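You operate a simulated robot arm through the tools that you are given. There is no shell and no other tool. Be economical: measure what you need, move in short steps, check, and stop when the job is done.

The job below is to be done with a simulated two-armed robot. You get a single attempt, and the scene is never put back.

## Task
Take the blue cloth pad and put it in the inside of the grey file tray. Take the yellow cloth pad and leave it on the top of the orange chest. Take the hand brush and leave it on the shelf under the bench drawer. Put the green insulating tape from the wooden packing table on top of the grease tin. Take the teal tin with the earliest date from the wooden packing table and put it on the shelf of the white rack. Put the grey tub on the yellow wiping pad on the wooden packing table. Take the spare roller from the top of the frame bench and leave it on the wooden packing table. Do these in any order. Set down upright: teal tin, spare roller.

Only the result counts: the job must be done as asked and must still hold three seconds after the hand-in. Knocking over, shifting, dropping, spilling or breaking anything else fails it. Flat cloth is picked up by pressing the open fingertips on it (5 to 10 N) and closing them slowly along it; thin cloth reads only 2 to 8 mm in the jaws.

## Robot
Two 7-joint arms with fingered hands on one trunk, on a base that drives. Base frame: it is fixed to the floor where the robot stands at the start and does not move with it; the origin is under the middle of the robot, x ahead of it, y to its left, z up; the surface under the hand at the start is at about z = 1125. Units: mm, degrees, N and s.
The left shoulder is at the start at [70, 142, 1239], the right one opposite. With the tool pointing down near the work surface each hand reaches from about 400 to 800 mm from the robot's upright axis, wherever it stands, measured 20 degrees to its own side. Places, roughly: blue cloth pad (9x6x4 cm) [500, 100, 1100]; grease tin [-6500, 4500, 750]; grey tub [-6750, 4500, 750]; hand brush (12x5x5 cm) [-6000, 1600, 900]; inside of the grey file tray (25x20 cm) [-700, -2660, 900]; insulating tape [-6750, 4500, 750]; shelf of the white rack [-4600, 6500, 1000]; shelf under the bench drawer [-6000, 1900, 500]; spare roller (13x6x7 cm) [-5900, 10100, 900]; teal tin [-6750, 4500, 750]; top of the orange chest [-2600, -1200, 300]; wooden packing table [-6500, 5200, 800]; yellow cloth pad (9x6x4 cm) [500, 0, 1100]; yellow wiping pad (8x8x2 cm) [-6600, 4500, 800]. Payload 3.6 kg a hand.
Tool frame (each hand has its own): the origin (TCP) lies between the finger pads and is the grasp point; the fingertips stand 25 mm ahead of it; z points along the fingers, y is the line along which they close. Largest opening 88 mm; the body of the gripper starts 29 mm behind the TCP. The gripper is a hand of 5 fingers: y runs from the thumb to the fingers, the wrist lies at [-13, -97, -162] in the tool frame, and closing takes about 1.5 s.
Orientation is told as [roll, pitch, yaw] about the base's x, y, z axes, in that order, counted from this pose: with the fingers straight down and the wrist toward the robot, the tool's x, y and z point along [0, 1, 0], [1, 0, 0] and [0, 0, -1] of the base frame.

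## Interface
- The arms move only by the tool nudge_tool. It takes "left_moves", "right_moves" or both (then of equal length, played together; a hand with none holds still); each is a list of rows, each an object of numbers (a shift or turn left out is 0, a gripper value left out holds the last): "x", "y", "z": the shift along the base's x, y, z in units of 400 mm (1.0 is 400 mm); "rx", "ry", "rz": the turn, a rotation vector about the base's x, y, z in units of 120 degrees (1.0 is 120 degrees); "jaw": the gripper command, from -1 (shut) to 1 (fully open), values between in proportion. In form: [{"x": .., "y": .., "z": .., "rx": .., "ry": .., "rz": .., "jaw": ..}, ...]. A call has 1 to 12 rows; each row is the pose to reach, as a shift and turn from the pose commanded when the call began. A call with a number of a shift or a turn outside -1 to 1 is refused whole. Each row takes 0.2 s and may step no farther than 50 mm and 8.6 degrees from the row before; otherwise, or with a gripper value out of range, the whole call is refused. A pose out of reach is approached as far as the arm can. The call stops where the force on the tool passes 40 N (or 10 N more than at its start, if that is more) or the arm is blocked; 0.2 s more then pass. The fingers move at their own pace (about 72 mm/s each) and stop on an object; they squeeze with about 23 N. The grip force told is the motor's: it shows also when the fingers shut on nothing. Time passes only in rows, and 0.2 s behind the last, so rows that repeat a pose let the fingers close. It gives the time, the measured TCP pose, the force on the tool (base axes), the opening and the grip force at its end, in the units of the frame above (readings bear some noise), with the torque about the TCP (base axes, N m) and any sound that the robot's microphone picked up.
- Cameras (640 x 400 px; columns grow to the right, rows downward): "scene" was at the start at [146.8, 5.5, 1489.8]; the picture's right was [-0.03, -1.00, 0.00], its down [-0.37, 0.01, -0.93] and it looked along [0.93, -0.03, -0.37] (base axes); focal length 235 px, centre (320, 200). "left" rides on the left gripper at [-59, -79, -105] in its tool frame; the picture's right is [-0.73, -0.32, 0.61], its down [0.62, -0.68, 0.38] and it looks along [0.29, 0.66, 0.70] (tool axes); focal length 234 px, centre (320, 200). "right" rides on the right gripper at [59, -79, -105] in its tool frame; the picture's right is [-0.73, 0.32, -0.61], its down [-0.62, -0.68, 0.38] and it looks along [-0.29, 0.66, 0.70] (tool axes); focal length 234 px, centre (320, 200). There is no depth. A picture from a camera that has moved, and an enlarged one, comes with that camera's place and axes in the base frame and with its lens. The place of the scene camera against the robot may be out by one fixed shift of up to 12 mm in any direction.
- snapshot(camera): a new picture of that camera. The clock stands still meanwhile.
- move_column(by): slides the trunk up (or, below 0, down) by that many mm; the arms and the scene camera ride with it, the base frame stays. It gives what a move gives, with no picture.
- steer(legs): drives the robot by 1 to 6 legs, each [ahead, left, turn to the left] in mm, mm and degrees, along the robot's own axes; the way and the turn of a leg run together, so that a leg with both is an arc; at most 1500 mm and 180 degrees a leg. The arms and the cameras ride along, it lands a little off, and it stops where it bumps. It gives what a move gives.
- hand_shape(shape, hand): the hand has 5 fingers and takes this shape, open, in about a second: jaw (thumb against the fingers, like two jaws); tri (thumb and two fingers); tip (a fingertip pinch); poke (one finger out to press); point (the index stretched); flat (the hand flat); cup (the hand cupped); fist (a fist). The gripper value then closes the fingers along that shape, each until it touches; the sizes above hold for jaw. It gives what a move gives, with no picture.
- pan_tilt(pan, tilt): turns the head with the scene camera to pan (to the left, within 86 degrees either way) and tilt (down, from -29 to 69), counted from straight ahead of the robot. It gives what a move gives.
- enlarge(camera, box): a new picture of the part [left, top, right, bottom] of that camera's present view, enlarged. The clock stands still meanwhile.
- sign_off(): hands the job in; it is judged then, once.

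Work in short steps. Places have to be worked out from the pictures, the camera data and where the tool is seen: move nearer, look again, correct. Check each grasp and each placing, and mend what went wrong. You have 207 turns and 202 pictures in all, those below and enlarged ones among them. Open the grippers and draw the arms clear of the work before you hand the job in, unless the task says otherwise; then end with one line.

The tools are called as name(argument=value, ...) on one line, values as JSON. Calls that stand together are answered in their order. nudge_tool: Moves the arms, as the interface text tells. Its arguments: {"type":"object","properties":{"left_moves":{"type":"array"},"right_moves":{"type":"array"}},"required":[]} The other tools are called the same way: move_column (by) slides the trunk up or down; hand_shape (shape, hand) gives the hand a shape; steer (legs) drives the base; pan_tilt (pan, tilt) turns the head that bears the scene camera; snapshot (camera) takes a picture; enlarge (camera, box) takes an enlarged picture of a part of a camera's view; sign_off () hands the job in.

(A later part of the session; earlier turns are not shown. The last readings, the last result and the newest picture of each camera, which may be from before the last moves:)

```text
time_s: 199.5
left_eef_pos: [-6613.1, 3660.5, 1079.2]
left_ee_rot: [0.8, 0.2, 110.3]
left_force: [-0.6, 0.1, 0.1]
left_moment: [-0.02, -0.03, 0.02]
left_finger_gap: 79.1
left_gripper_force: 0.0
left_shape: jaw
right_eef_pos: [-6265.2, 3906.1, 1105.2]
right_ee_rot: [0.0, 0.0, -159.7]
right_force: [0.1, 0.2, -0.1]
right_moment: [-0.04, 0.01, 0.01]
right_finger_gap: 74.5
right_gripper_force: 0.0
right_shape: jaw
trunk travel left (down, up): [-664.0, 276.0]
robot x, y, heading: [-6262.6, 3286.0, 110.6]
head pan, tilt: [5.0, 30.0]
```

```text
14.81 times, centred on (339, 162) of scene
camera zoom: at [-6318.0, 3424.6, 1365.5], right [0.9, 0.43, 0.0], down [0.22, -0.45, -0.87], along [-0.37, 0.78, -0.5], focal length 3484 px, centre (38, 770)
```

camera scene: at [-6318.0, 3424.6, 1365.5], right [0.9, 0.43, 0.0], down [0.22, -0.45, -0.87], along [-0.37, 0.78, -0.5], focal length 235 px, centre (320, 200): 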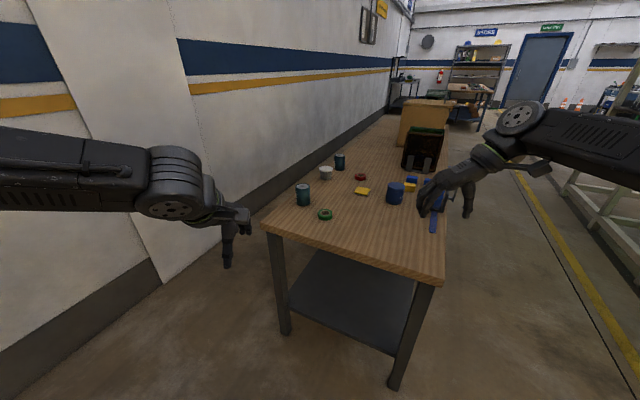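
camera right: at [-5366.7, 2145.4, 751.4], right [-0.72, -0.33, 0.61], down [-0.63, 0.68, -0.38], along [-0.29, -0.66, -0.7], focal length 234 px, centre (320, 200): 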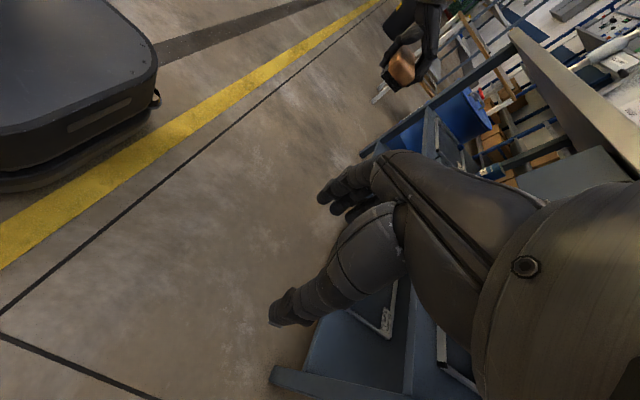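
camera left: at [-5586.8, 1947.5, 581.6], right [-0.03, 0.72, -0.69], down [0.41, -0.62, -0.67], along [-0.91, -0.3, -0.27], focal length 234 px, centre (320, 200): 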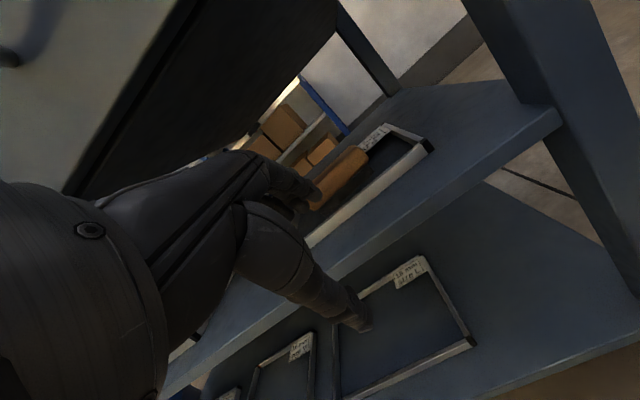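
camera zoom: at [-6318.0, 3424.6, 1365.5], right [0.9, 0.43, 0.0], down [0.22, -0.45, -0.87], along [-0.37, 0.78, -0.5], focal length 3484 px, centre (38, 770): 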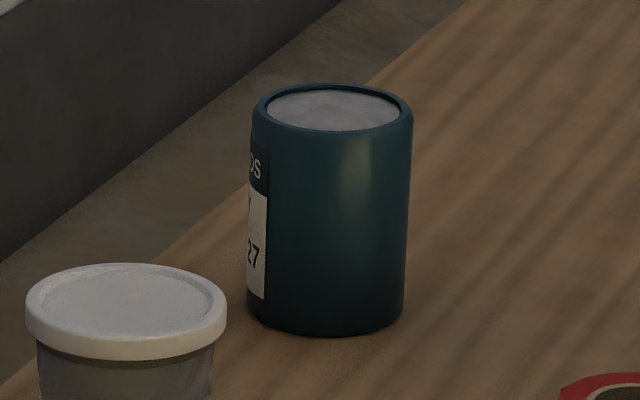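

The labels face the wall side, and the wall is at x≈-7750, so there's a 900 mm lane behind the table. I move toward that lane and turn to face +x for a look.

steer(legs=[[290, 720, 0], [0, 0, -80]])

pan_tilt(pan=45, tilt=25)

snapshot(camera="scene")

```text
time_s: 207.1
left_eef_pos: [-6724.8, 3708.9, 1079.3]
left_ee_rot: [0.8, 0.2, 29.9]
left_force: [0.8, -0.3, 0.4]
left_moment: [-0.01, -0.02, 0.02]
left_finger_gap: 79.1
left_gripper_force: 0.0
left_shape: jaw
right_eef_pos: [-6426.4, 3405.5, 1106.2]
right_ee_rot: [0.0, 0.0, 119.7]
right_force: [-0.4, 0.6, 0.2]
right_moment: [-0.02, 0.03, 0.01]
right_finger_gap: 74.6
right_gripper_force: 0.1
right_shape: jaw
trunk travel left (down, up): [-664.0, 276.0]
robot x, y, heading: [-7037.7, 3300.0, 29.9]
head pan, tilt: [5.0, 30.0]
```

```text
time_s: 208.2
left_eef_pos: [-6725.9, 3707.4, 1079.8]
left_ee_rot: [0.8, 0.2, 29.7]
left_force: [-0.6, -0.1, 0.0]
left_moment: [0.0, -0.02, 0.04]
left_finger_gap: 79.0
left_gripper_force: 0.0
left_shape: jaw
right_eef_pos: [-6426.8, 3404.8, 1106.0]
right_ee_rot: [-0.1, 0.0, 119.9]
right_force: [-0.6, -0.7, -0.4]
right_moment: [-0.02, 0.0, -0.02]
right_finger_gap: 74.3
right_gripper_force: 0.0
right_shape: jaw
trunk travel left (down, up): [-664.0, 276.0]
robot x, y, heading: [-7034.6, 3303.5, 30.1]
head pan, tilt: [45.0, 25.0]
```

```text
117 pictures are left
camera scene: at [-6965.3, 3425.8, 1373.5], right [0.97, -0.26, 0.0], down [-0.11, -0.41, -0.91], along [0.23, 0.88, -0.42], focal length 235 px, centre (320, 200)
```

scene: 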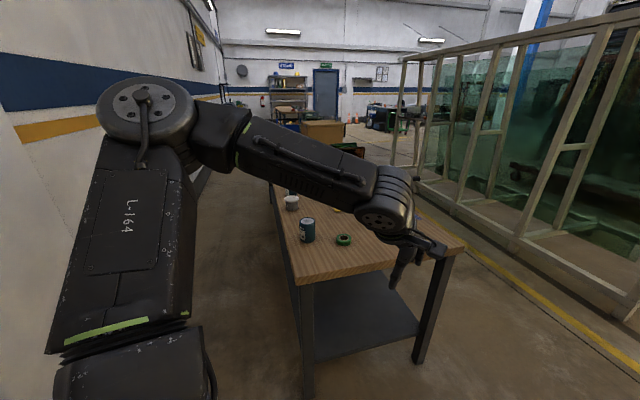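

The wall lane is wide. I read tin 1's label from here.

enlarge(camera="scene", box=[280, 205, 335, 245])

enlarge(camera="scene", box=[260, 170, 370, 250])

```text
10.00 times, centred on (308, 225) of scene
camera zoom: at [-6965.3, 3425.8, 1373.5], right [0.97, -0.26, 0.0], down [-0.11, -0.41, -0.91], along [0.23, 0.88, -0.42], focal length 2352 px, centre (445, -50)
```

zoom: 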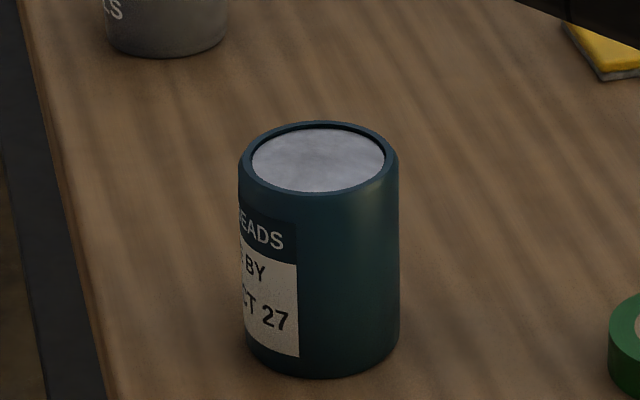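

```text
5.00 times, centred on (315, 210) of scene
camera zoom: at [-6965.3, 3425.8, 1373.5], right [0.97, -0.26, 0.0], down [-0.11, -0.41, -0.91], along [0.23, 0.88, -0.42], focal length 1176 px, centre (345, 150)
```

zoom: 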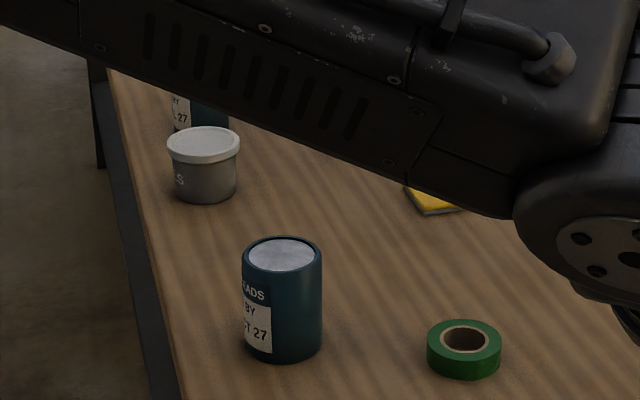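

Tin 1 reads "…CT 27" (OCT 27); tin 2 reads "…L 27". I turn to heading 0 and strafe into the lane to read tin 2 and work from there.

steer(legs=[[0, 0, -30], [-270, 100, 0], [0, 1000, 0]])

pan_tilt(pan=0, tilt=45)

snapshot(camera="scene")

```text
time_s: 216.5
left_eef_pos: [-6816.0, 4602.6, 1079.3]
left_ee_rot: [0.7, 0.2, -1.6]
left_force: [-0.8, 0.2, -0.1]
left_moment: [0.0, -0.01, 0.0]
left_finger_gap: 79.1
left_gripper_force: 0.0
left_shape: jaw
right_eef_pos: [-6720.8, 4188.5, 1104.9]
right_ee_rot: [-0.2, 0.0, 88.4]
right_force: [0.6, -0.2, -0.2]
right_moment: [0.01, 0.03, -0.04]
right_finger_gap: 74.5
right_gripper_force: 0.1
right_shape: jaw
trunk travel left (down, up): [-664.0, 276.0]
robot x, y, heading: [-7292.8, 4417.3, -1.5]
head pan, tilt: [45.0, 25.0]
```

```text
time_s: 217.6
left_eef_pos: [-6817.0, 4603.5, 1078.9]
left_ee_rot: [0.8, 0.2, -1.7]
left_force: [-0.7, 0.7, 0.1]
left_moment: [0.01, 0.03, -0.01]
left_finger_gap: 79.2
left_gripper_force: 0.0
left_shape: jaw
right_eef_pos: [-6719.3, 4188.3, 1106.7]
right_ee_rot: [-0.1, 0.0, 88.4]
right_force: [0.3, -1.2, 0.4]
right_moment: [0.01, -0.04, 0.03]
right_finger_gap: 74.5
right_gripper_force: 0.1
right_shape: jaw
trunk travel left (down, up): [-664.0, 276.0]
robot x, y, heading: [-7292.6, 4417.4, -1.5]
head pan, tilt: [0.0, 45.0]
```

```text
114 pictures are left
camera scene: at [-7158.4, 4425.4, 1343.0], right [-0.02, -1.0, 0.0], down [-0.71, 0.02, -0.71], along [0.71, -0.02, -0.71], focal length 235 px, centre (320, 200)
```

scene: 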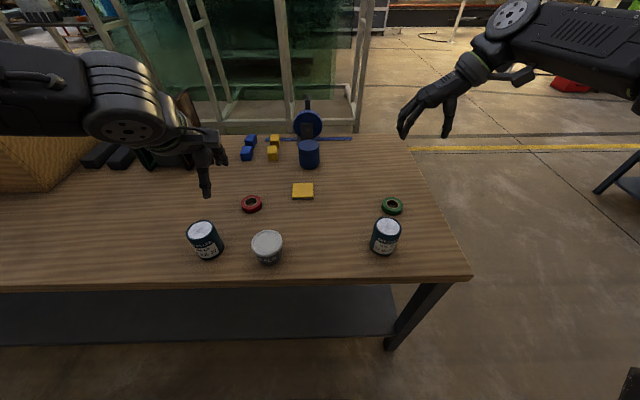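

enlarge(camera="scene", box=[185, 215, 235, 265])

enlarge(camera="scene", box=[360, 210, 410, 260])

enlarge(camera="scene", box=[160, 130, 440, 290])

```text
8.00 times, centred on (210, 240) of scene
camera zoom: at [-7158.4, 4425.4, 1343.0], right [-0.02, -1.0, 0.0], down [-0.71, 0.02, -0.71], along [0.71, -0.02, -0.71], focal length 1881 px, centre (1200, -120)
```

zoom: 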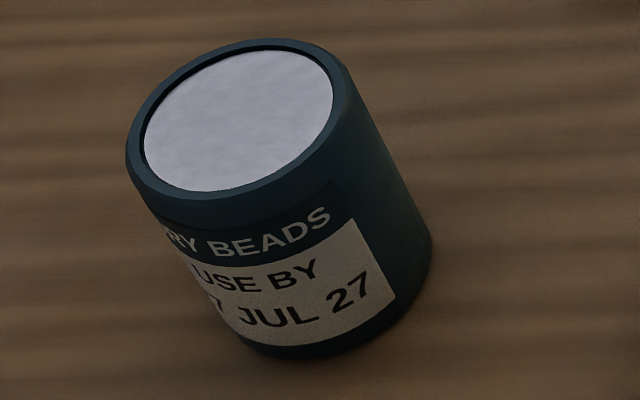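

```text
8.00 times, centred on (385, 235) of scene
camera zoom: at [-7158.4, 4425.4, 1343.0], right [-0.02, -1.0, 0.0], down [-0.71, 0.02, -0.71], along [0.71, -0.02, -0.71], focal length 1881 px, centre (-200, -80)
```

zoom: 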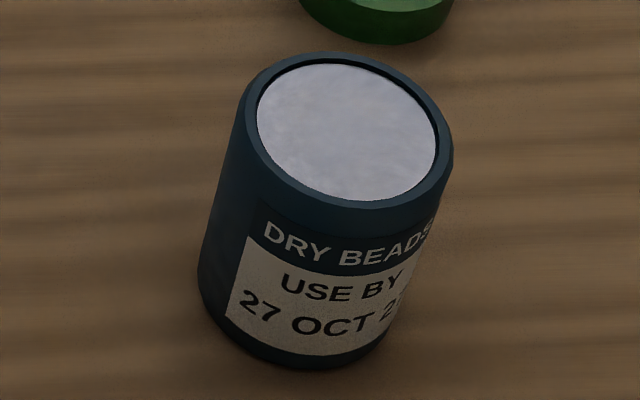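

```text
2.29 times, centred on (300, 210) of scene
camera zoom: at [-7158.4, 4425.4, 1343.0], right [-0.02, -1.0, 0.0], down [-0.71, 0.02, -0.71], along [0.71, -0.02, -0.71], focal length 538 px, centre (366, 177)
```

zoom: 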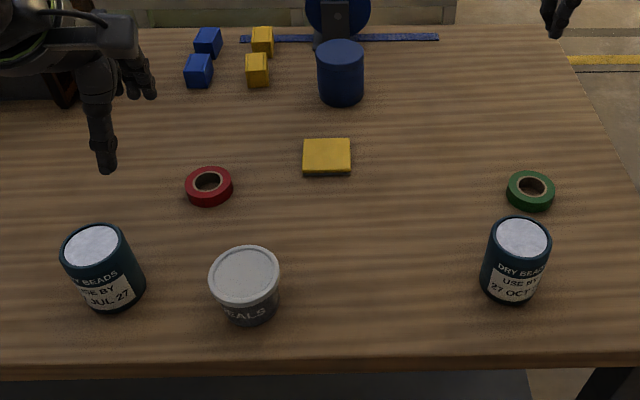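

JUL 27 is the earlier date, so tin 2 (left, near (-6805,4713)) is the one. First the tub: I move the left hand above it at about (-6821,4553) and look with the wrist camera.

nudge_tool(left_moves=[{"y": -0.06, "jaw": 1}, {"y": -0.125, "x": -0.01, "z": -0.08}, {"y": -0.125, "x": -0.01, "z": -0.18}])

snapshot(camera="left")

snapshot(camera="scene")

```text
time_s: 218.4
left_eef_pos: [-6820.7, 4552.4, 1007.0]
left_ee_rot: [0.9, 0.3, -1.7]
left_force: [-0.1, -0.5, 0.2]
left_moment: [0.01, 0.0, 0.0]
left_finger_gap: 87.6
left_gripper_force: 0.1
left_shape: jaw
right_eef_pos: [-6719.3, 4187.8, 1106.0]
right_ee_rot: [0.0, 0.1, 88.5]
right_force: [0.0, 0.5, 0.0]
right_moment: [-0.03, 0.01, -0.01]
right_finger_gap: 74.7
right_gripper_force: 0.2
right_shape: jaw
trunk travel left (down, up): [-664.0, 276.0]
robot x, y, heading: [-7294.1, 4420.0, -1.6]
head pan, tilt: [0.0, 45.0]
```

```text
110 pictures are left
camera left: at [-6902.4, 4494.4, 1112.4], right [-0.35, -0.71, -0.61], down [-0.66, 0.65, -0.37], along [0.66, 0.28, -0.7], focal length 234 px, centre (320, 200)
```

left: 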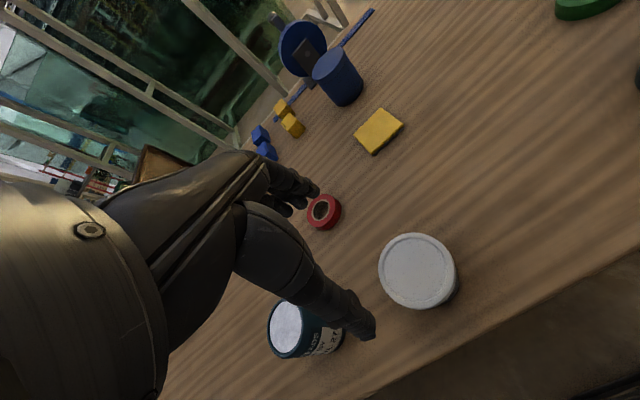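

```text
109 pictures are left
camera scene: at [-7157.0, 4426.8, 1342.9], right [-0.03, -1.0, 0.0], down [-0.71, 0.02, -0.71], along [0.71, -0.02, -0.71], focal length 235 px, centre (320, 200)
```

scene: 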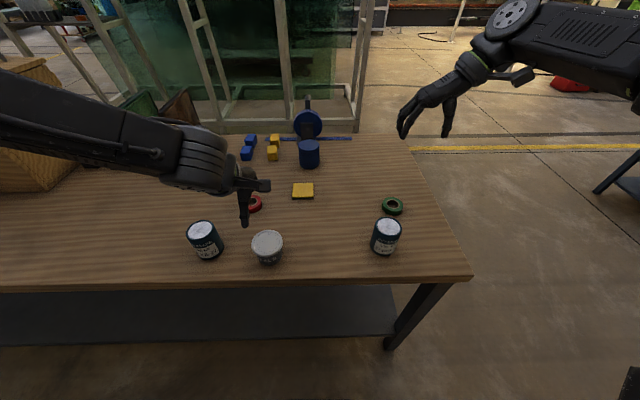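

Triangulated: tub lid at (-6831,4536,878), pad centre (-6579,4462), tin 2 top at (-6812,4693,900). I correct the hand over the tub and go down to check centring.

nudge_tool(left_moves=[{"x": -0.025, "y": -0.04, "z": -0.06}, {"x": -0.026, "y": -0.041, "z": -0.15}, {"x": -0.026, "y": -0.041, "z": -0.23}])

snapshot(camera="left")

enlarge(camera="scene", box=[180, 170, 340, 290])

```text
time_s: 219.2
left_eef_pos: [-6832.6, 4536.5, 917.0]
left_ee_rot: [0.7, 0.2, -1.8]
left_force: [0.6, 0.1, 0.3]
left_moment: [-0.02, -0.01, -0.01]
left_finger_gap: 87.5
left_gripper_force: 0.0
left_shape: jaw
right_eef_pos: [-6719.8, 4188.4, 1107.1]
right_ee_rot: [0.0, 0.0, 88.4]
right_force: [0.2, -0.1, 0.2]
right_moment: [0.0, 0.01, 0.01]
right_finger_gap: 74.4
right_gripper_force: 0.1
right_shape: jaw
trunk travel left (down, up): [-664.0, 276.0]
robot x, y, heading: [-7294.3, 4420.5, -1.4]
head pan, tilt: [0.0, 45.0]
```

```text
108 pictures are left
camera left: at [-6913.5, 4478.5, 1021.8], right [-0.35, -0.71, -0.62], down [-0.66, 0.65, -0.37], along [0.66, 0.28, -0.69], focal length 234 px, centre (320, 200)
```

left: 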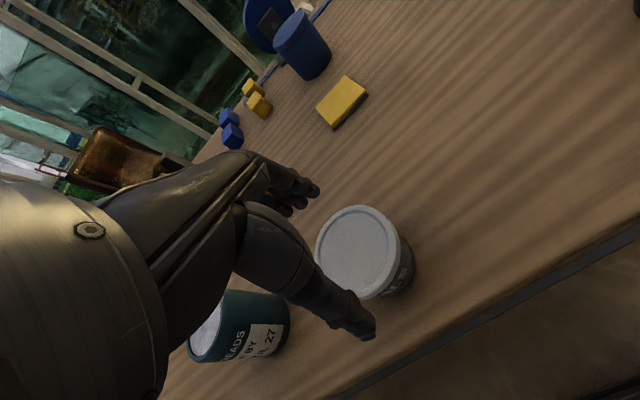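

```text
3.33 times, centred on (260, 230) of scene
camera zoom: at [-7157.9, 4425.3, 1343.0], right [-0.03, -1.0, 0.0], down [-0.71, 0.02, -0.71], along [0.71, -0.02, -0.71], focal length 784 px, centre (520, 100)
```

zoom: 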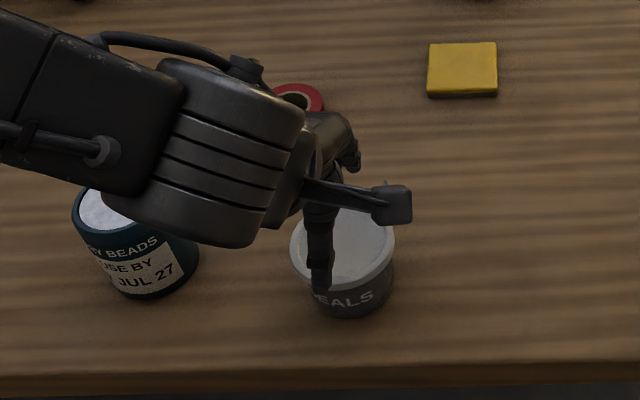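

Lid centre measures about (-6835,4532). I nudge and descend slowly around the lid, with force watched.

nudge_tool(left_moves=[{"x": -0.006, "y": -0.01, "z": -0.025}, {"x": -0.006, "y": -0.01, "z": -0.05}, {"x": -0.006, "y": -0.01, "z": -0.075}, {"x": -0.006, "y": -0.01, "z": -0.1}, {"x": -0.006, "y": -0.01, "z": -0.125}])

snapshot(camera="left")

enlarge(camera="scene", box=[180, 170, 340, 290])

```text
time_s: 220.4
left_eef_pos: [-6833.6, 4533.9, 870.7]
left_ee_rot: [0.8, -0.4, -1.8]
left_force: [12.3, -2.1, 34.5]
left_moment: [0.14, -2.25, -0.18]
left_finger_gap: 87.9
left_gripper_force: 0.0
left_shape: jaw
left hand out of reach, approached as far as the arm can: row 5
right_eef_pos: [-6723.2, 4187.0, 1106.8]
right_ee_rot: [-0.1, 0.0, 88.3]
right_force: [0.3, 0.3, -0.3]
right_moment: [0.02, -0.03, -0.04]
right_finger_gap: 74.7
right_gripper_force: 0.0
right_shape: jaw
trunk travel left (down, up): [-664.0, 276.0]
robot x, y, heading: [-7292.6, 4423.6, -1.5]
head pan, tilt: [0.0, 45.0]
```

```text
106 pictures are left
camera left: at [-6916.0, 4476.0, 975.8], right [-0.34, -0.71, -0.62], down [-0.66, 0.65, -0.38], along [0.67, 0.28, -0.69], focal length 234 px, centre (320, 200)
```

left: 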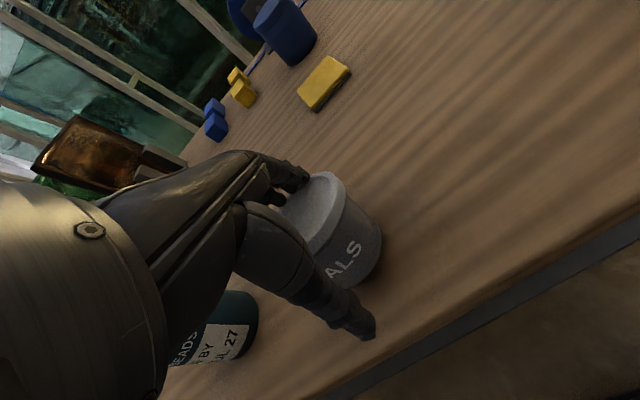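

```text
3.33 times, centred on (260, 230) of scene
camera zoom: at [-7161.0, 4423.1, 1343.8], right [-0.03, -1.0, 0.0], down [-0.71, 0.02, -0.71], along [0.71, -0.02, -0.71], focal length 784 px, centre (520, 100)
```

zoom: 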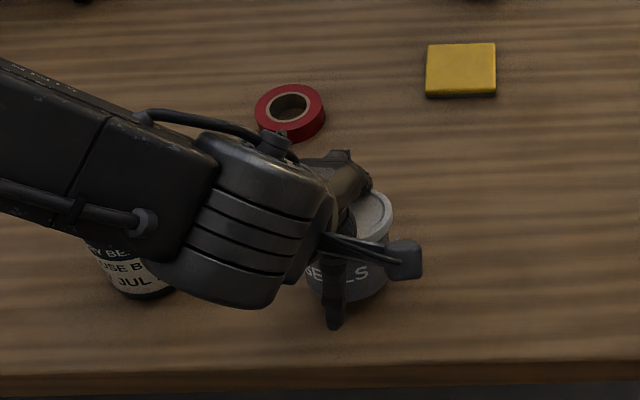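

The far fingers press on the lid's far rim (moment shows contact ahead). I lift 20 mm to release and re-measure.

nudge_tool(left_moves=[{"z": 0.03}, {"z": 0.06}, {"z": 0.09}])

snapshot(camera="left")

enlarge(camera="scene", box=[180, 170, 340, 290])

```text
time_s: 221.2
left_eef_pos: [-6834.3, 4534.4, 902.4]
left_ee_rot: [0.8, 0.3, -1.6]
left_force: [-0.7, -0.1, 0.3]
left_moment: [0.01, 0.02, 0.0]
left_finger_gap: 87.9
left_gripper_force: 0.0
left_shape: jaw
right_eef_pos: [-6721.2, 4188.0, 1105.8]
right_ee_rot: [-0.2, 0.0, 88.4]
right_force: [-0.5, 0.7, 0.3]
right_moment: [-0.01, -0.03, 0.0]
right_finger_gap: 74.8
right_gripper_force: 0.0
right_shape: jaw
trunk travel left (down, up): [-664.0, 276.0]
robot x, y, heading: [-7297.9, 4420.0, -1.3]
head pan, tilt: [0.0, 45.0]
```

```text
104 pictures are left
camera left: at [-6915.0, 4477.5, 1008.5], right [-0.35, -0.71, -0.62], down [-0.66, 0.65, -0.37], along [0.66, 0.28, -0.7], focal length 234 px, centre (320, 200)
```

left: 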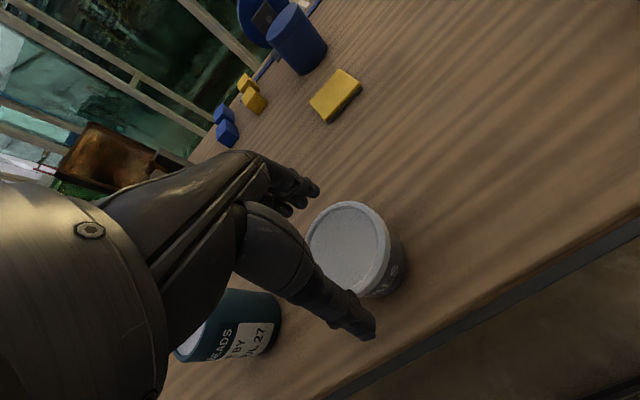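

```text
3.33 times, centred on (260, 230) of scene
camera zoom: at [-7159.2, 4424.9, 1342.8], right [-0.03, -1.0, 0.0], down [-0.71, 0.02, -0.71], along [0.71, -0.02, -0.71], focal length 784 px, centre (520, 100)
```

zoom: 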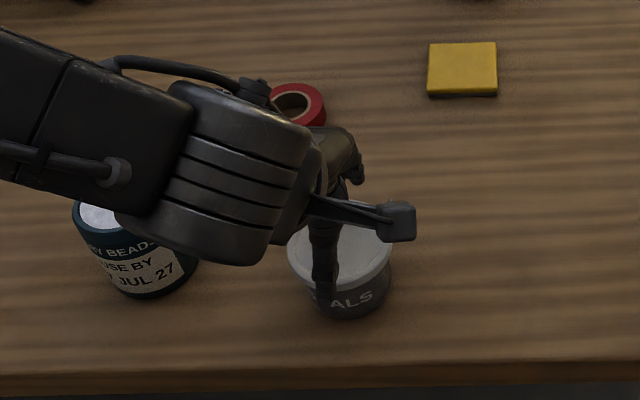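

Fingertips touched at 846, so the lid top is z≈846 and its centre is about (-6822,4539). I shift 12 mm ahead and descend again to z≈838.

nudge_tool(left_moves=[{"x": 0.015, "y": 0.01}, {"x": 0.03, "y": 0.011, "z": -0.03}, {"x": 0.03, "y": 0.011, "z": -0.06}, {"x": 0.03, "y": 0.011, "z": -0.085}])

snapshot(camera="left")

```text
time_s: 222.2
left_eef_pos: [-6821.0, 4541.2, 869.9]
left_ee_rot: [0.8, 0.2, -1.7]
left_force: [-1.2, -0.2, -0.5]
left_moment: [-0.02, 0.01, 0.05]
left_finger_gap: 88.0
left_gripper_force: 0.1
left_shape: jaw
right_eef_pos: [-6719.9, 4188.7, 1104.6]
right_ee_rot: [-0.3, 0.1, 88.4]
right_force: [0.2, -0.4, -0.2]
right_moment: [0.0, 0.02, 0.03]
right_finger_gap: 74.6
right_gripper_force: 0.1
right_shape: jaw
trunk travel left (down, up): [-664.0, 276.0]
robot x, y, heading: [-7295.2, 4416.8, -1.5]
head pan, tilt: [0.0, 45.0]
```

```text
102 pictures are left
camera left: at [-6902.7, 4481.5, 974.8], right [-0.35, -0.71, -0.62], down [-0.66, 0.65, -0.37], along [0.66, 0.28, -0.69], focal length 234 px, centre (320, 200)
```

left: 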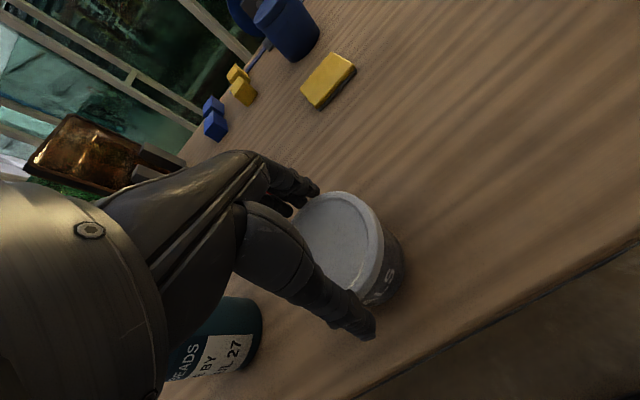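

No contact now; I continue down.

nudge_tool(left_moves=[{"z": -0.02}, {"z": -0.04}, {"z": -0.06}, {"z": -0.08}])

snapshot(camera="left")

```text
time_s: 223.2
left_eef_pos: [-6826.1, 4551.4, 852.2]
left_ee_rot: [0.7, 0.0, -1.8]
left_force: [2.4, -3.2, 12.7]
left_moment: [-0.06, -0.14, -0.06]
left_finger_gap: 88.1
left_gripper_force: 0.0
left_shape: jaw
left hand out of reach, approached as far as the arm can: row 2, 3, 4
right_eef_pos: [-6721.1, 4186.7, 1107.2]
right_ee_rot: [-0.1, -0.2, 88.3]
right_force: [0.7, -0.2, -0.3]
right_moment: [0.0, -0.03, -0.04]
right_finger_gap: 74.6
right_gripper_force: 0.1
right_shape: jaw
trunk travel left (down, up): [-664.0, 276.0]
robot x, y, heading: [-7290.6, 4418.3, -1.4]
head pan, tilt: [0.0, 45.0]
```

```text
101 pictures are left
camera left: at [-6906.7, 4492.7, 957.9], right [-0.35, -0.71, -0.62], down [-0.66, 0.65, -0.37], along [0.67, 0.28, -0.69], focal length 234 px, centre (320, 200)
```

left: 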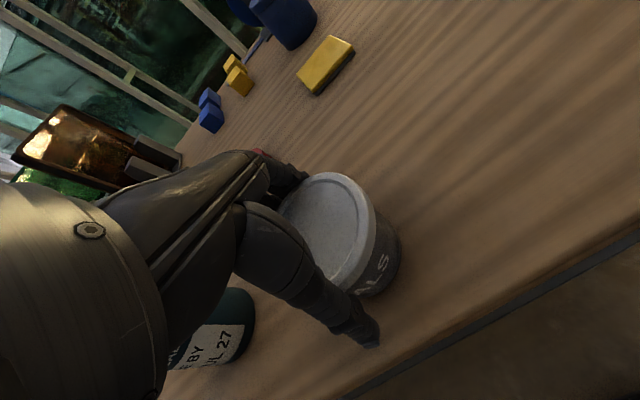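

The arm runs out of reach here because the trunk is high; the hand drifted 10 mm in y. I raise the hand, re-centre, then lower the trunk 100 mm.

nudge_tool(left_moves=[{"z": 0.06}, {"x": 0.005, "y": -0.01, "z": 0.14}, {"x": 0.012, "y": -0.03, "z": 0.24}, {"x": 0.012, "y": -0.03, "z": 0.3}])

move_column(by=-90)

snapshot(camera="left")

enlarge(camera="scene", box=[180, 130, 340, 250])

```text
time_s: 224.2
left_eef_pos: [-6820.7, 4539.2, 972.2]
left_ee_rot: [0.8, 0.2, -1.8]
left_force: [-0.1, 0.1, 0.1]
left_moment: [0.01, 0.01, 0.02]
left_finger_gap: 87.9
left_gripper_force: 0.0
left_shape: jaw
right_eef_pos: [-6721.0, 4187.8, 1107.0]
right_ee_rot: [-0.1, 0.1, 88.4]
right_force: [-0.4, 0.4, 0.1]
right_moment: [0.01, 0.04, -0.01]
right_finger_gap: 74.6
right_gripper_force: 0.0
right_shape: jaw
trunk travel left (down, up): [-664.0, 276.0]
robot x, y, heading: [-7293.6, 4421.4, -1.5]
head pan, tilt: [0.0, 45.0]
```

```text
time_s: 225.5
left_eef_pos: [-6821.8, 4540.7, 881.1]
left_ee_rot: [0.8, 0.1, -1.6]
left_force: [-0.2, -0.4, -0.6]
left_moment: [0.03, 0.0, 0.01]
left_finger_gap: 88.2
left_gripper_force: 0.0
left_shape: jaw
right_eef_pos: [-6720.4, 4188.4, 1016.1]
right_ee_rot: [-0.1, 0.0, 88.4]
right_force: [0.1, -0.3, 0.0]
right_moment: [0.03, 0.0, 0.01]
right_finger_gap: 74.9
right_gripper_force: 0.1
right_shape: jaw
trunk travel left (down, up): [-574.0, 366.0]
robot x, y, heading: [-7292.8, 4423.0, -1.9]
head pan, tilt: [0.0, 45.0]
```

```text
100 pictures are left
camera left: at [-6901.3, 4481.5, 986.5], right [-0.35, -0.71, -0.62], down [-0.66, 0.65, -0.37], along [0.66, 0.28, -0.69], focal length 234 px, centre (320, 200)
```

left: 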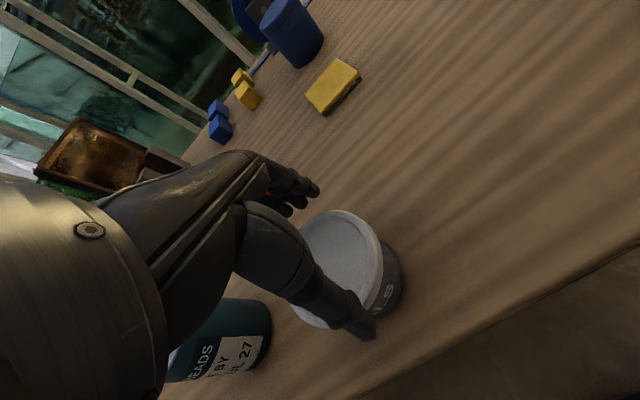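

```text
3.33 times, centred on (260, 190) of scene
camera zoom: at [-7158.6, 4425.2, 1253.0], right [-0.03, -1.0, 0.0], down [-0.71, 0.02, -0.71], along [0.71, -0.02, -0.71], focal length 784 px, centre (520, 233)
```

zoom: 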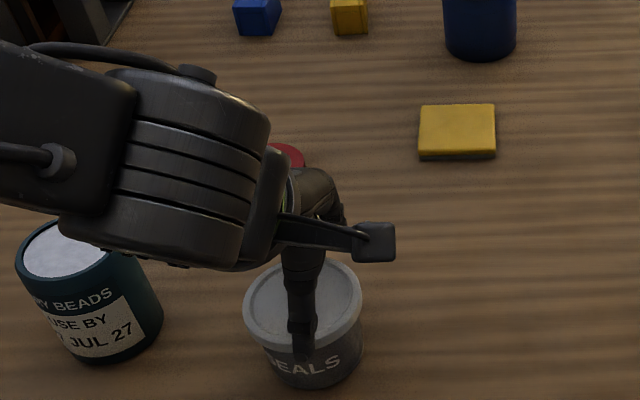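

The tub was dragged a little; its lid centre is now about (-6826,4548). I re-centre and descend.

nudge_tool(left_moves=[{"x": -0.01, "y": 0.018}, {"x": -0.01, "y": 0.018, "z": -0.03}, {"x": -0.01, "y": 0.018, "z": -0.06}, {"x": -0.01, "y": 0.018, "z": -0.085}, {"x": -0.01, "y": 0.018, "z": -0.105}])

snapshot(camera="left")

```text
time_s: 226.7
left_eef_pos: [-6825.5, 4545.5, 842.5]
left_ee_rot: [0.8, -0.3, -1.8]
left_force: [2.1, -2.4, 31.3]
left_moment: [-0.09, -0.1, 0.01]
left_finger_gap: 88.0
left_gripper_force: 0.0
left_shape: jaw
right_eef_pos: [-6723.4, 4186.3, 1018.1]
right_ee_rot: [-0.2, 0.0, 88.3]
right_force: [-0.5, -0.5, 0.1]
right_moment: [0.02, -0.03, 0.03]
right_finger_gap: 74.7
right_gripper_force: 0.0
right_shape: jaw
trunk travel left (down, up): [-574.0, 366.0]
robot x, y, heading: [-7290.8, 4415.2, -1.8]
head pan, tilt: [0.0, 45.0]
```

```text
98 pictures are left
camera left: at [-6906.9, 4487.2, 947.8], right [-0.34, -0.71, -0.62], down [-0.66, 0.65, -0.38], along [0.67, 0.28, -0.69], focal length 234 px, centre (320, 200)
```

left: 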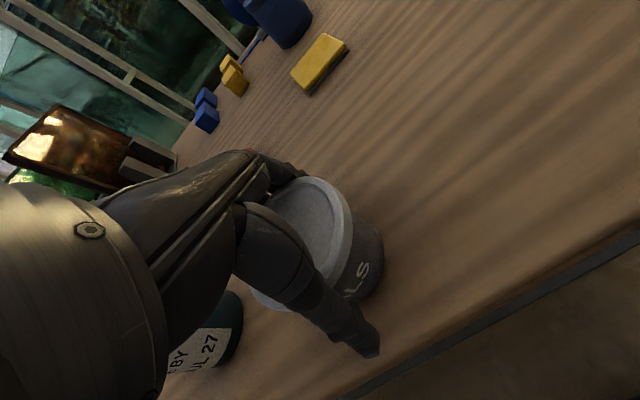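

Central contact at z=842 with no moment: the palm rests on the lid and fingers straddle the tub. I rise 4 mm and close.

nudge_tool(left_moves=[{"z": 0.012}, {"z": 0.012, "jaw": 0.6}, {"z": 0.012, "jaw": 0.2}, {"z": 0.012, "jaw": -0.3}, {"z": 0.012, "jaw": -1}, {"z": 0.012, "jaw": -1}, {"z": 0.012, "jaw": -1}, {"z": 0.012, "jaw": -1}])

nudge_tool(left_moves=[{"z": 0.04}, {"z": 0.1}, {"z": 0.18}, {"z": 0.25}])

snapshot(camera="left")

snapshot(camera="scene")

```text
time_s: 228.5
left_eef_pos: [-6826.0, 4546.4, 844.2]
left_ee_rot: [0.8, 0.0, -1.7]
left_force: [1.9, -3.4, 16.8]
left_moment: [-0.03, -0.55, -0.13]
left_finger_gap: 56.8
left_gripper_force: 22.8
left_shape: jaw
right_eef_pos: [-6721.1, 4187.8, 1017.4]
right_ee_rot: [-0.2, -0.1, 88.4]
right_force: [0.7, 0.5, -0.6]
right_moment: [-0.01, -0.02, 0.01]
right_finger_gap: 74.6
right_gripper_force: 0.0
right_shape: jaw
trunk travel left (down, up): [-574.0, 366.0]
robot x, y, heading: [-7293.4, 4422.5, -1.6]
head pan, tilt: [0.0, 45.0]
```

```text
time_s: 229.5
left_eef_pos: [-6826.1, 4546.7, 945.0]
left_ee_rot: [0.9, 0.2, -1.8]
left_force: [-0.2, 0.2, -0.3]
left_moment: [0.02, 0.02, 0.02]
left_finger_gap: 57.1
left_gripper_force: 22.8
left_shape: jaw
right_eef_pos: [-6720.8, 4187.8, 1016.5]
right_ee_rot: [0.0, 0.0, 88.4]
right_force: [0.0, -0.3, 0.3]
right_moment: [-0.01, 0.0, 0.03]
right_finger_gap: 74.6
right_gripper_force: 0.1
right_shape: jaw
trunk travel left (down, up): [-574.0, 366.0]
robot x, y, heading: [-7292.4, 4427.5, -1.6]
head pan, tilt: [0.0, 45.0]
```

```text
97 pictures are left
camera left: at [-6905.7, 4488.3, 1049.8], right [-0.35, -0.71, -0.62], down [-0.66, 0.65, -0.37], along [0.66, 0.28, -0.69], focal length 234 px, centre (320, 200)
```

left: 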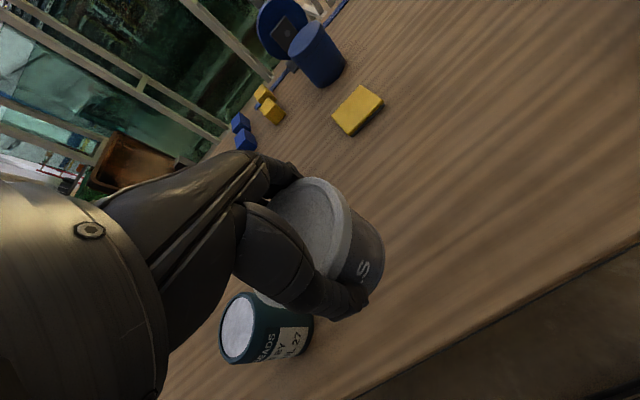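

```text
96 pictures are left
camera scene: at [-7159.2, 4425.0, 1253.0], right [-0.03, -1.0, 0.0], down [-0.71, 0.02, -0.71], along [0.71, -0.02, -0.71], focal length 235 px, centre (320, 200)
```

scene: 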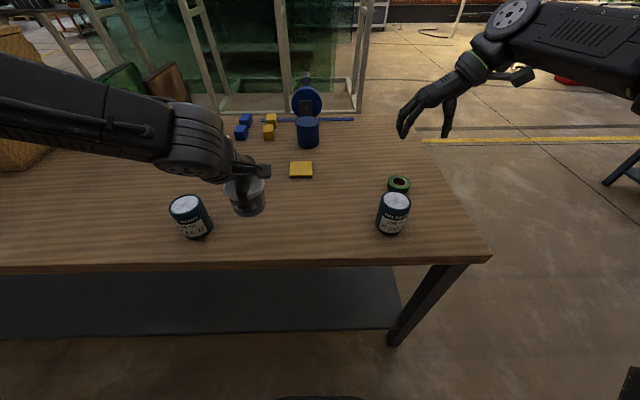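

The tub is held under its lid. I shift the robot 60 mm ahead and 130 mm right, so the pad at about (-6580,4457) falls in easy reach.

steer(legs=[[60, -130, 0]])

nudge_tool(left_moves=[{"x": 0.1, "y": 0.02}, {"x": 0.2, "y": 0.05}, {"x": 0.3, "y": 0.08}, {"x": 0.4, "y": 0.1}, {"x": 0.46, "y": 0.1}])

snapshot(camera="left")

enlarge(camera="scene", box=[180, 110, 380, 260])

```text
time_s: 230.8
left_eef_pos: [-6769.5, 4415.9, 944.0]
left_ee_rot: [0.8, 0.2, -1.7]
left_force: [-0.1, -0.5, -1.2]
left_moment: [-0.01, 0.0, 0.01]
left_finger_gap: 56.7
left_gripper_force: 23.1
left_shape: jaw
right_eef_pos: [-6664.7, 4055.8, 1016.8]
right_ee_rot: [-0.1, 0.0, 88.3]
right_force: [-0.8, 0.3, 0.1]
right_moment: [0.02, 0.01, -0.03]
right_finger_gap: 74.9
right_gripper_force: 0.1
right_shape: jaw
trunk travel left (down, up): [-574.0, 366.0]
robot x, y, heading: [-7238.2, 4289.9, -1.8]
head pan, tilt: [0.0, 45.0]
```

```text
time_s: 232.0
left_eef_pos: [-6584.2, 4455.7, 943.4]
left_ee_rot: [0.8, 0.3, -1.8]
left_force: [0.2, 0.3, -1.6]
left_moment: [0.01, -0.01, 0.02]
left_finger_gap: 57.3
left_gripper_force: 23.1
left_shape: jaw
right_eef_pos: [-6664.3, 4055.8, 1015.6]
right_ee_rot: [0.0, -0.1, 88.3]
right_force: [0.2, 0.3, 0.8]
right_moment: [0.0, 0.04, 0.0]
right_finger_gap: 74.7
right_gripper_force: 0.0
right_shape: jaw
trunk travel left (down, up): [-574.0, 366.0]
robot x, y, heading: [-7236.3, 4290.2, -1.5]
head pan, tilt: [0.0, 45.0]
```

```text
95 pictures are left
camera left: at [-6665.2, 4396.8, 1048.8], right [-0.35, -0.71, -0.62], down [-0.66, 0.65, -0.37], along [0.66, 0.28, -0.69], focal length 234 px, centre (320, 200)
```

left: 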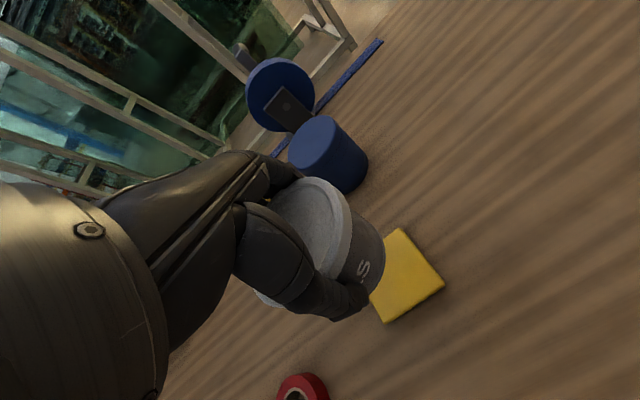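

```text
2.67 times, centred on (280, 185) of scene
camera zoom: at [-7101.8, 4293.9, 1252.9], right [-0.03, -1.0, 0.0], down [-0.71, 0.02, -0.71], along [0.71, -0.02, -0.71], focal length 627 px, centre (427, 240)
```

zoom: 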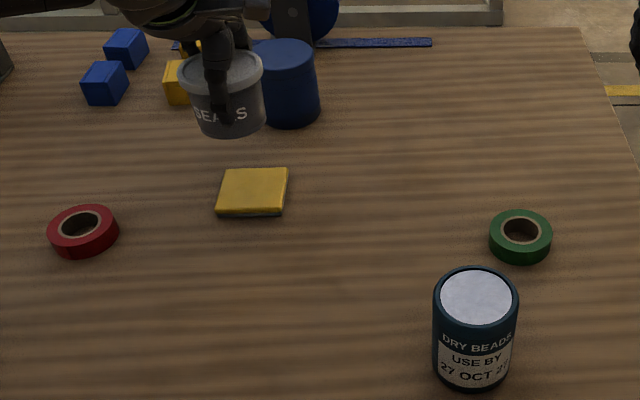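

Pad centre measures (-6582,4462), 5 mm from the hand. I lower: first to z≈885, then slowly to contact.

nudge_tool(left_moves=[{"y": 0.012, "z": -0.07}, {"x": 0.003, "y": 0.014, "z": -0.13}, {"x": 0.003, "y": 0.014, "z": -0.16}, {"x": 0.003, "y": 0.014, "z": -0.18}, {"x": 0.003, "y": 0.014, "z": -0.19}])

enlarge(camera="scene", box=[200, 110, 360, 230])

snapshot(camera="left")

```text
time_s: 233.2
left_eef_pos: [-6586.3, 4462.1, 869.0]
left_ee_rot: [0.7, 0.3, -1.8]
left_force: [-0.5, -1.1, -1.4]
left_moment: [-0.06, -0.01, 0.0]
left_finger_gap: 56.8
left_gripper_force: 22.7
left_shape: jaw
left hand out of reach, approached as far as the arm can: row 5
right_eef_pos: [-6664.9, 4055.8, 1015.9]
right_ee_rot: [-0.1, 0.0, 88.3]
right_force: [0.2, 0.3, -0.7]
right_moment: [0.01, 0.01, -0.02]
right_finger_gap: 74.7
right_gripper_force: 0.0
right_shape: jaw
trunk travel left (down, up): [-574.0, 366.0]
robot x, y, heading: [-7238.0, 4290.0, -1.3]
head pan, tilt: [0.0, 45.0]
```

```text
3.33 times, centred on (280, 170) of scene
camera zoom: at [-7102.6, 4293.9, 1252.9], right [-0.03, -1.0, 0.0], down [-0.71, 0.02, -0.71], along [0.71, -0.02, -0.71], focal length 784 px, centre (453, 300)
```

zoom: 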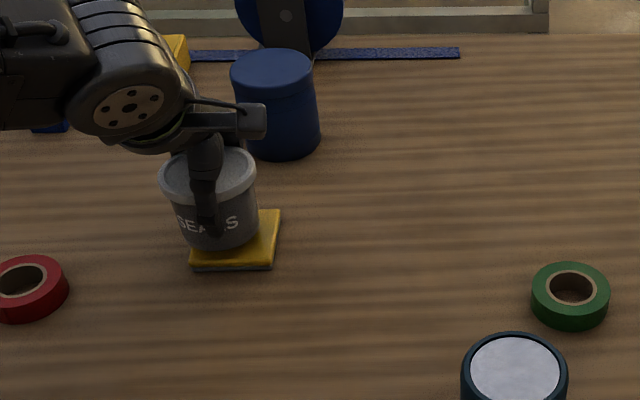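

```text
92 pictures are left
camera left: at [-6667.3, 4404.5, 973.7], right [-0.35, -0.71, -0.62], down [-0.66, 0.65, -0.37], along [0.66, 0.28, -0.69], focal length 234 px, centre (320, 200)
```

left: 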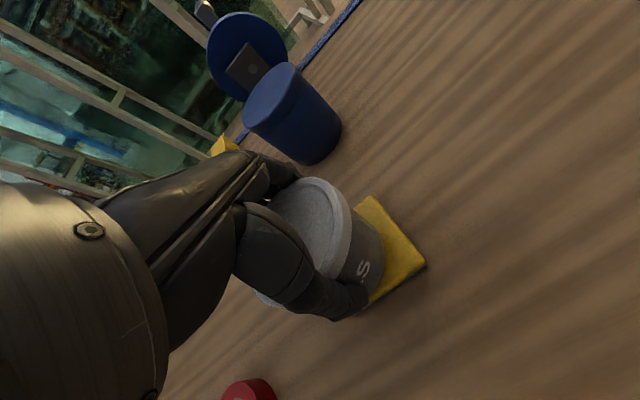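

The tub sits about 6 mm too far left of the pad centre. I correct and lower the last bit with the trunk.

nudge_tool(left_moves=[{"x": 0.008, "y": -0.008}, {"x": 0.012, "y": -0.016, "z": 0.005}])

move_column(by=-10)

enlarge(camera="scene", box=[200, 110, 360, 230])

```text
time_s: 233.8
left_eef_pos: [-6585.6, 4459.7, 873.0]
left_ee_rot: [0.8, 0.1, -1.9]
left_force: [-1.0, -0.2, -2.0]
left_moment: [0.0, -0.03, 0.02]
left_finger_gap: 56.8
left_gripper_force: 22.9
left_shape: jaw
left hand out of reach, approached as far as the arm can: row 1, 2
right_eef_pos: [-6664.8, 4057.0, 1015.5]
right_ee_rot: [-0.1, 0.1, 88.3]
right_force: [0.5, -0.1, 0.3]
right_moment: [-0.01, -0.01, 0.0]
right_finger_gap: 74.7
right_gripper_force: 0.1
right_shape: jaw
trunk travel left (down, up): [-574.0, 366.0]
robot x, y, heading: [-7243.3, 4288.0, -1.6]
head pan, tilt: [0.0, 45.0]
```

```text
time_s: 234.4
left_eef_pos: [-6587.3, 4461.4, 863.3]
left_ee_rot: [0.6, 0.1, -1.8]
left_force: [1.1, 0.1, -0.8]
left_moment: [-0.02, -0.03, -0.01]
left_finger_gap: 56.7
left_gripper_force: 22.9
left_shape: jaw
right_eef_pos: [-6664.6, 4057.1, 1005.9]
right_ee_rot: [0.0, 0.0, 88.3]
right_force: [-0.5, 0.7, -0.7]
right_moment: [0.02, 0.02, -0.04]
right_finger_gap: 74.7
right_gripper_force: 0.0
right_shape: jaw
trunk travel left (down, up): [-564.0, 376.0]
robot x, y, heading: [-7240.9, 4287.7, -1.5]
head pan, tilt: [0.0, 45.0]
```

```text
3.33 times, centred on (280, 170) of scene
camera zoom: at [-7102.7, 4293.9, 1242.9], right [-0.03, -1.0, 0.0], down [-0.71, 0.02, -0.71], along [0.71, -0.02, -0.71], focal length 784 px, centre (453, 300)
```

zoom: 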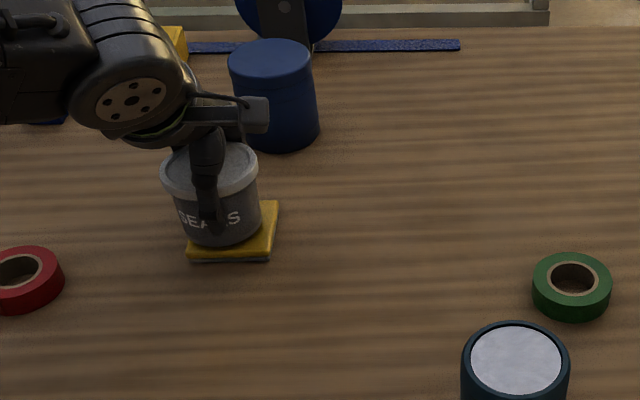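

The arm is at its reach limit here; I raise the hand 50 mm, drop the trunk 50 mm, and correct the position.

nudge_tool(left_moves=[{"z": 0.08}, {"x": 0.01, "y": -0.008, "z": 0.15}])

move_column(by=-55)

nudge_tool(left_moves=[{"x": 0.002, "y": -0.005, "z": -0.002}])

snapshot(camera="left")

```text
time_s: 235.0
left_eef_pos: [-6582.5, 4459.6, 921.7]
left_ee_rot: [0.7, 0.1, -1.9]
left_force: [0.3, 0.2, -0.5]
left_moment: [0.01, 0.0, -0.01]
left_finger_gap: 56.6
left_gripper_force: 22.9
left_shape: jaw
right_eef_pos: [-6663.8, 4055.4, 1007.1]
right_ee_rot: [-0.1, 0.0, 88.3]
right_force: [-0.4, 0.5, -0.1]
right_moment: [0.0, 0.01, 0.0]
right_finger_gap: 74.6
right_gripper_force: 0.1
right_shape: jaw
trunk travel left (down, up): [-564.0, 376.0]
robot x, y, heading: [-7237.4, 4291.0, -1.7]
head pan, tilt: [0.0, 45.0]
```

```text
time_s: 236.0
left_eef_pos: [-6581.6, 4458.7, 867.6]
left_ee_rot: [0.8, 0.2, -1.7]
left_force: [0.0, -0.3, -1.4]
left_moment: [-0.02, 0.01, -0.02]
left_finger_gap: 56.6
left_gripper_force: 22.9
left_shape: jaw
right_eef_pos: [-6665.8, 4054.6, 951.3]
right_ee_rot: [-0.1, 0.0, 88.3]
right_force: [0.1, -1.0, 0.2]
right_moment: [-0.02, 0.01, 0.02]
right_finger_gap: 74.6
right_gripper_force: 0.1
right_shape: jaw
trunk travel left (down, up): [-509.0, 431.0]
robot x, y, heading: [-7236.3, 4291.2, -1.4]
head pan, tilt: [0.0, 45.0]
```

```text
time_s: 236.4
left_eef_pos: [-6581.2, 4456.7, 866.4]
left_ee_rot: [0.7, 0.1, -1.7]
left_force: [-0.3, -0.4, -1.7]
left_moment: [-0.04, 0.02, 0.02]
left_finger_gap: 56.7
left_gripper_force: 22.9
left_shape: jaw
right_eef_pos: [-6664.8, 4055.3, 950.7]
right_ee_rot: [0.1, 0.0, 88.2]
right_force: [0.1, 1.3, 0.2]
right_moment: [0.0, -0.03, 0.04]
right_finger_gap: 74.6
right_gripper_force: 0.1
right_shape: jaw
trunk travel left (down, up): [-509.0, 431.0]
robot x, y, heading: [-7237.3, 4288.4, -1.6]
head pan, tilt: [0.0, 45.0]
```

```text
90 pictures are left
camera left: at [-6662.2, 4398.7, 971.3], right [-0.35, -0.71, -0.62], down [-0.66, 0.65, -0.37], along [0.66, 0.28, -0.69], focal length 234 px, centre (320, 200)
```

left: 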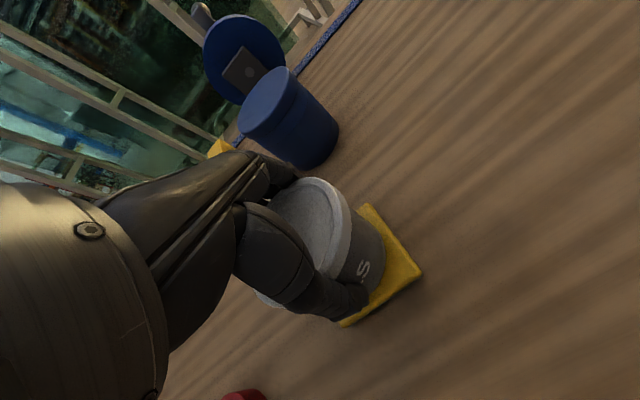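

Pad centre averages (-6577,4464). A last 5 mm correction, then down to contact.

nudge_tool(left_moves=[{"x": 0.008, "y": 0.014}, {"x": 0.008, "y": 0.014, "z": -0.01}, {"x": 0.008, "y": 0.014, "z": -0.02}, {"x": 0.008, "y": 0.014, "z": -0.03}])

```text
time_s: 237.4
left_eef_pos: [-6579.1, 4460.6, 858.5]
left_ee_rot: [0.6, -0.2, -1.8]
left_force: [2.2, 0.2, 16.4]
left_moment: [0.19, -0.62, 0.0]
left_finger_gap: 56.0
left_gripper_force: 23.1
left_shape: jaw
right_eef_pos: [-6665.9, 4055.1, 951.8]
right_ee_rot: [-0.2, 0.1, 88.4]
right_force: [-0.4, 0.0, -0.3]
right_moment: [0.01, 0.0, -0.01]
right_finger_gap: 74.7
right_gripper_force: 0.2
right_shape: jaw
trunk travel left (down, up): [-509.0, 431.0]
robot x, y, heading: [-7238.3, 4290.2, -1.5]
head pan, tilt: [0.0, 45.0]
```

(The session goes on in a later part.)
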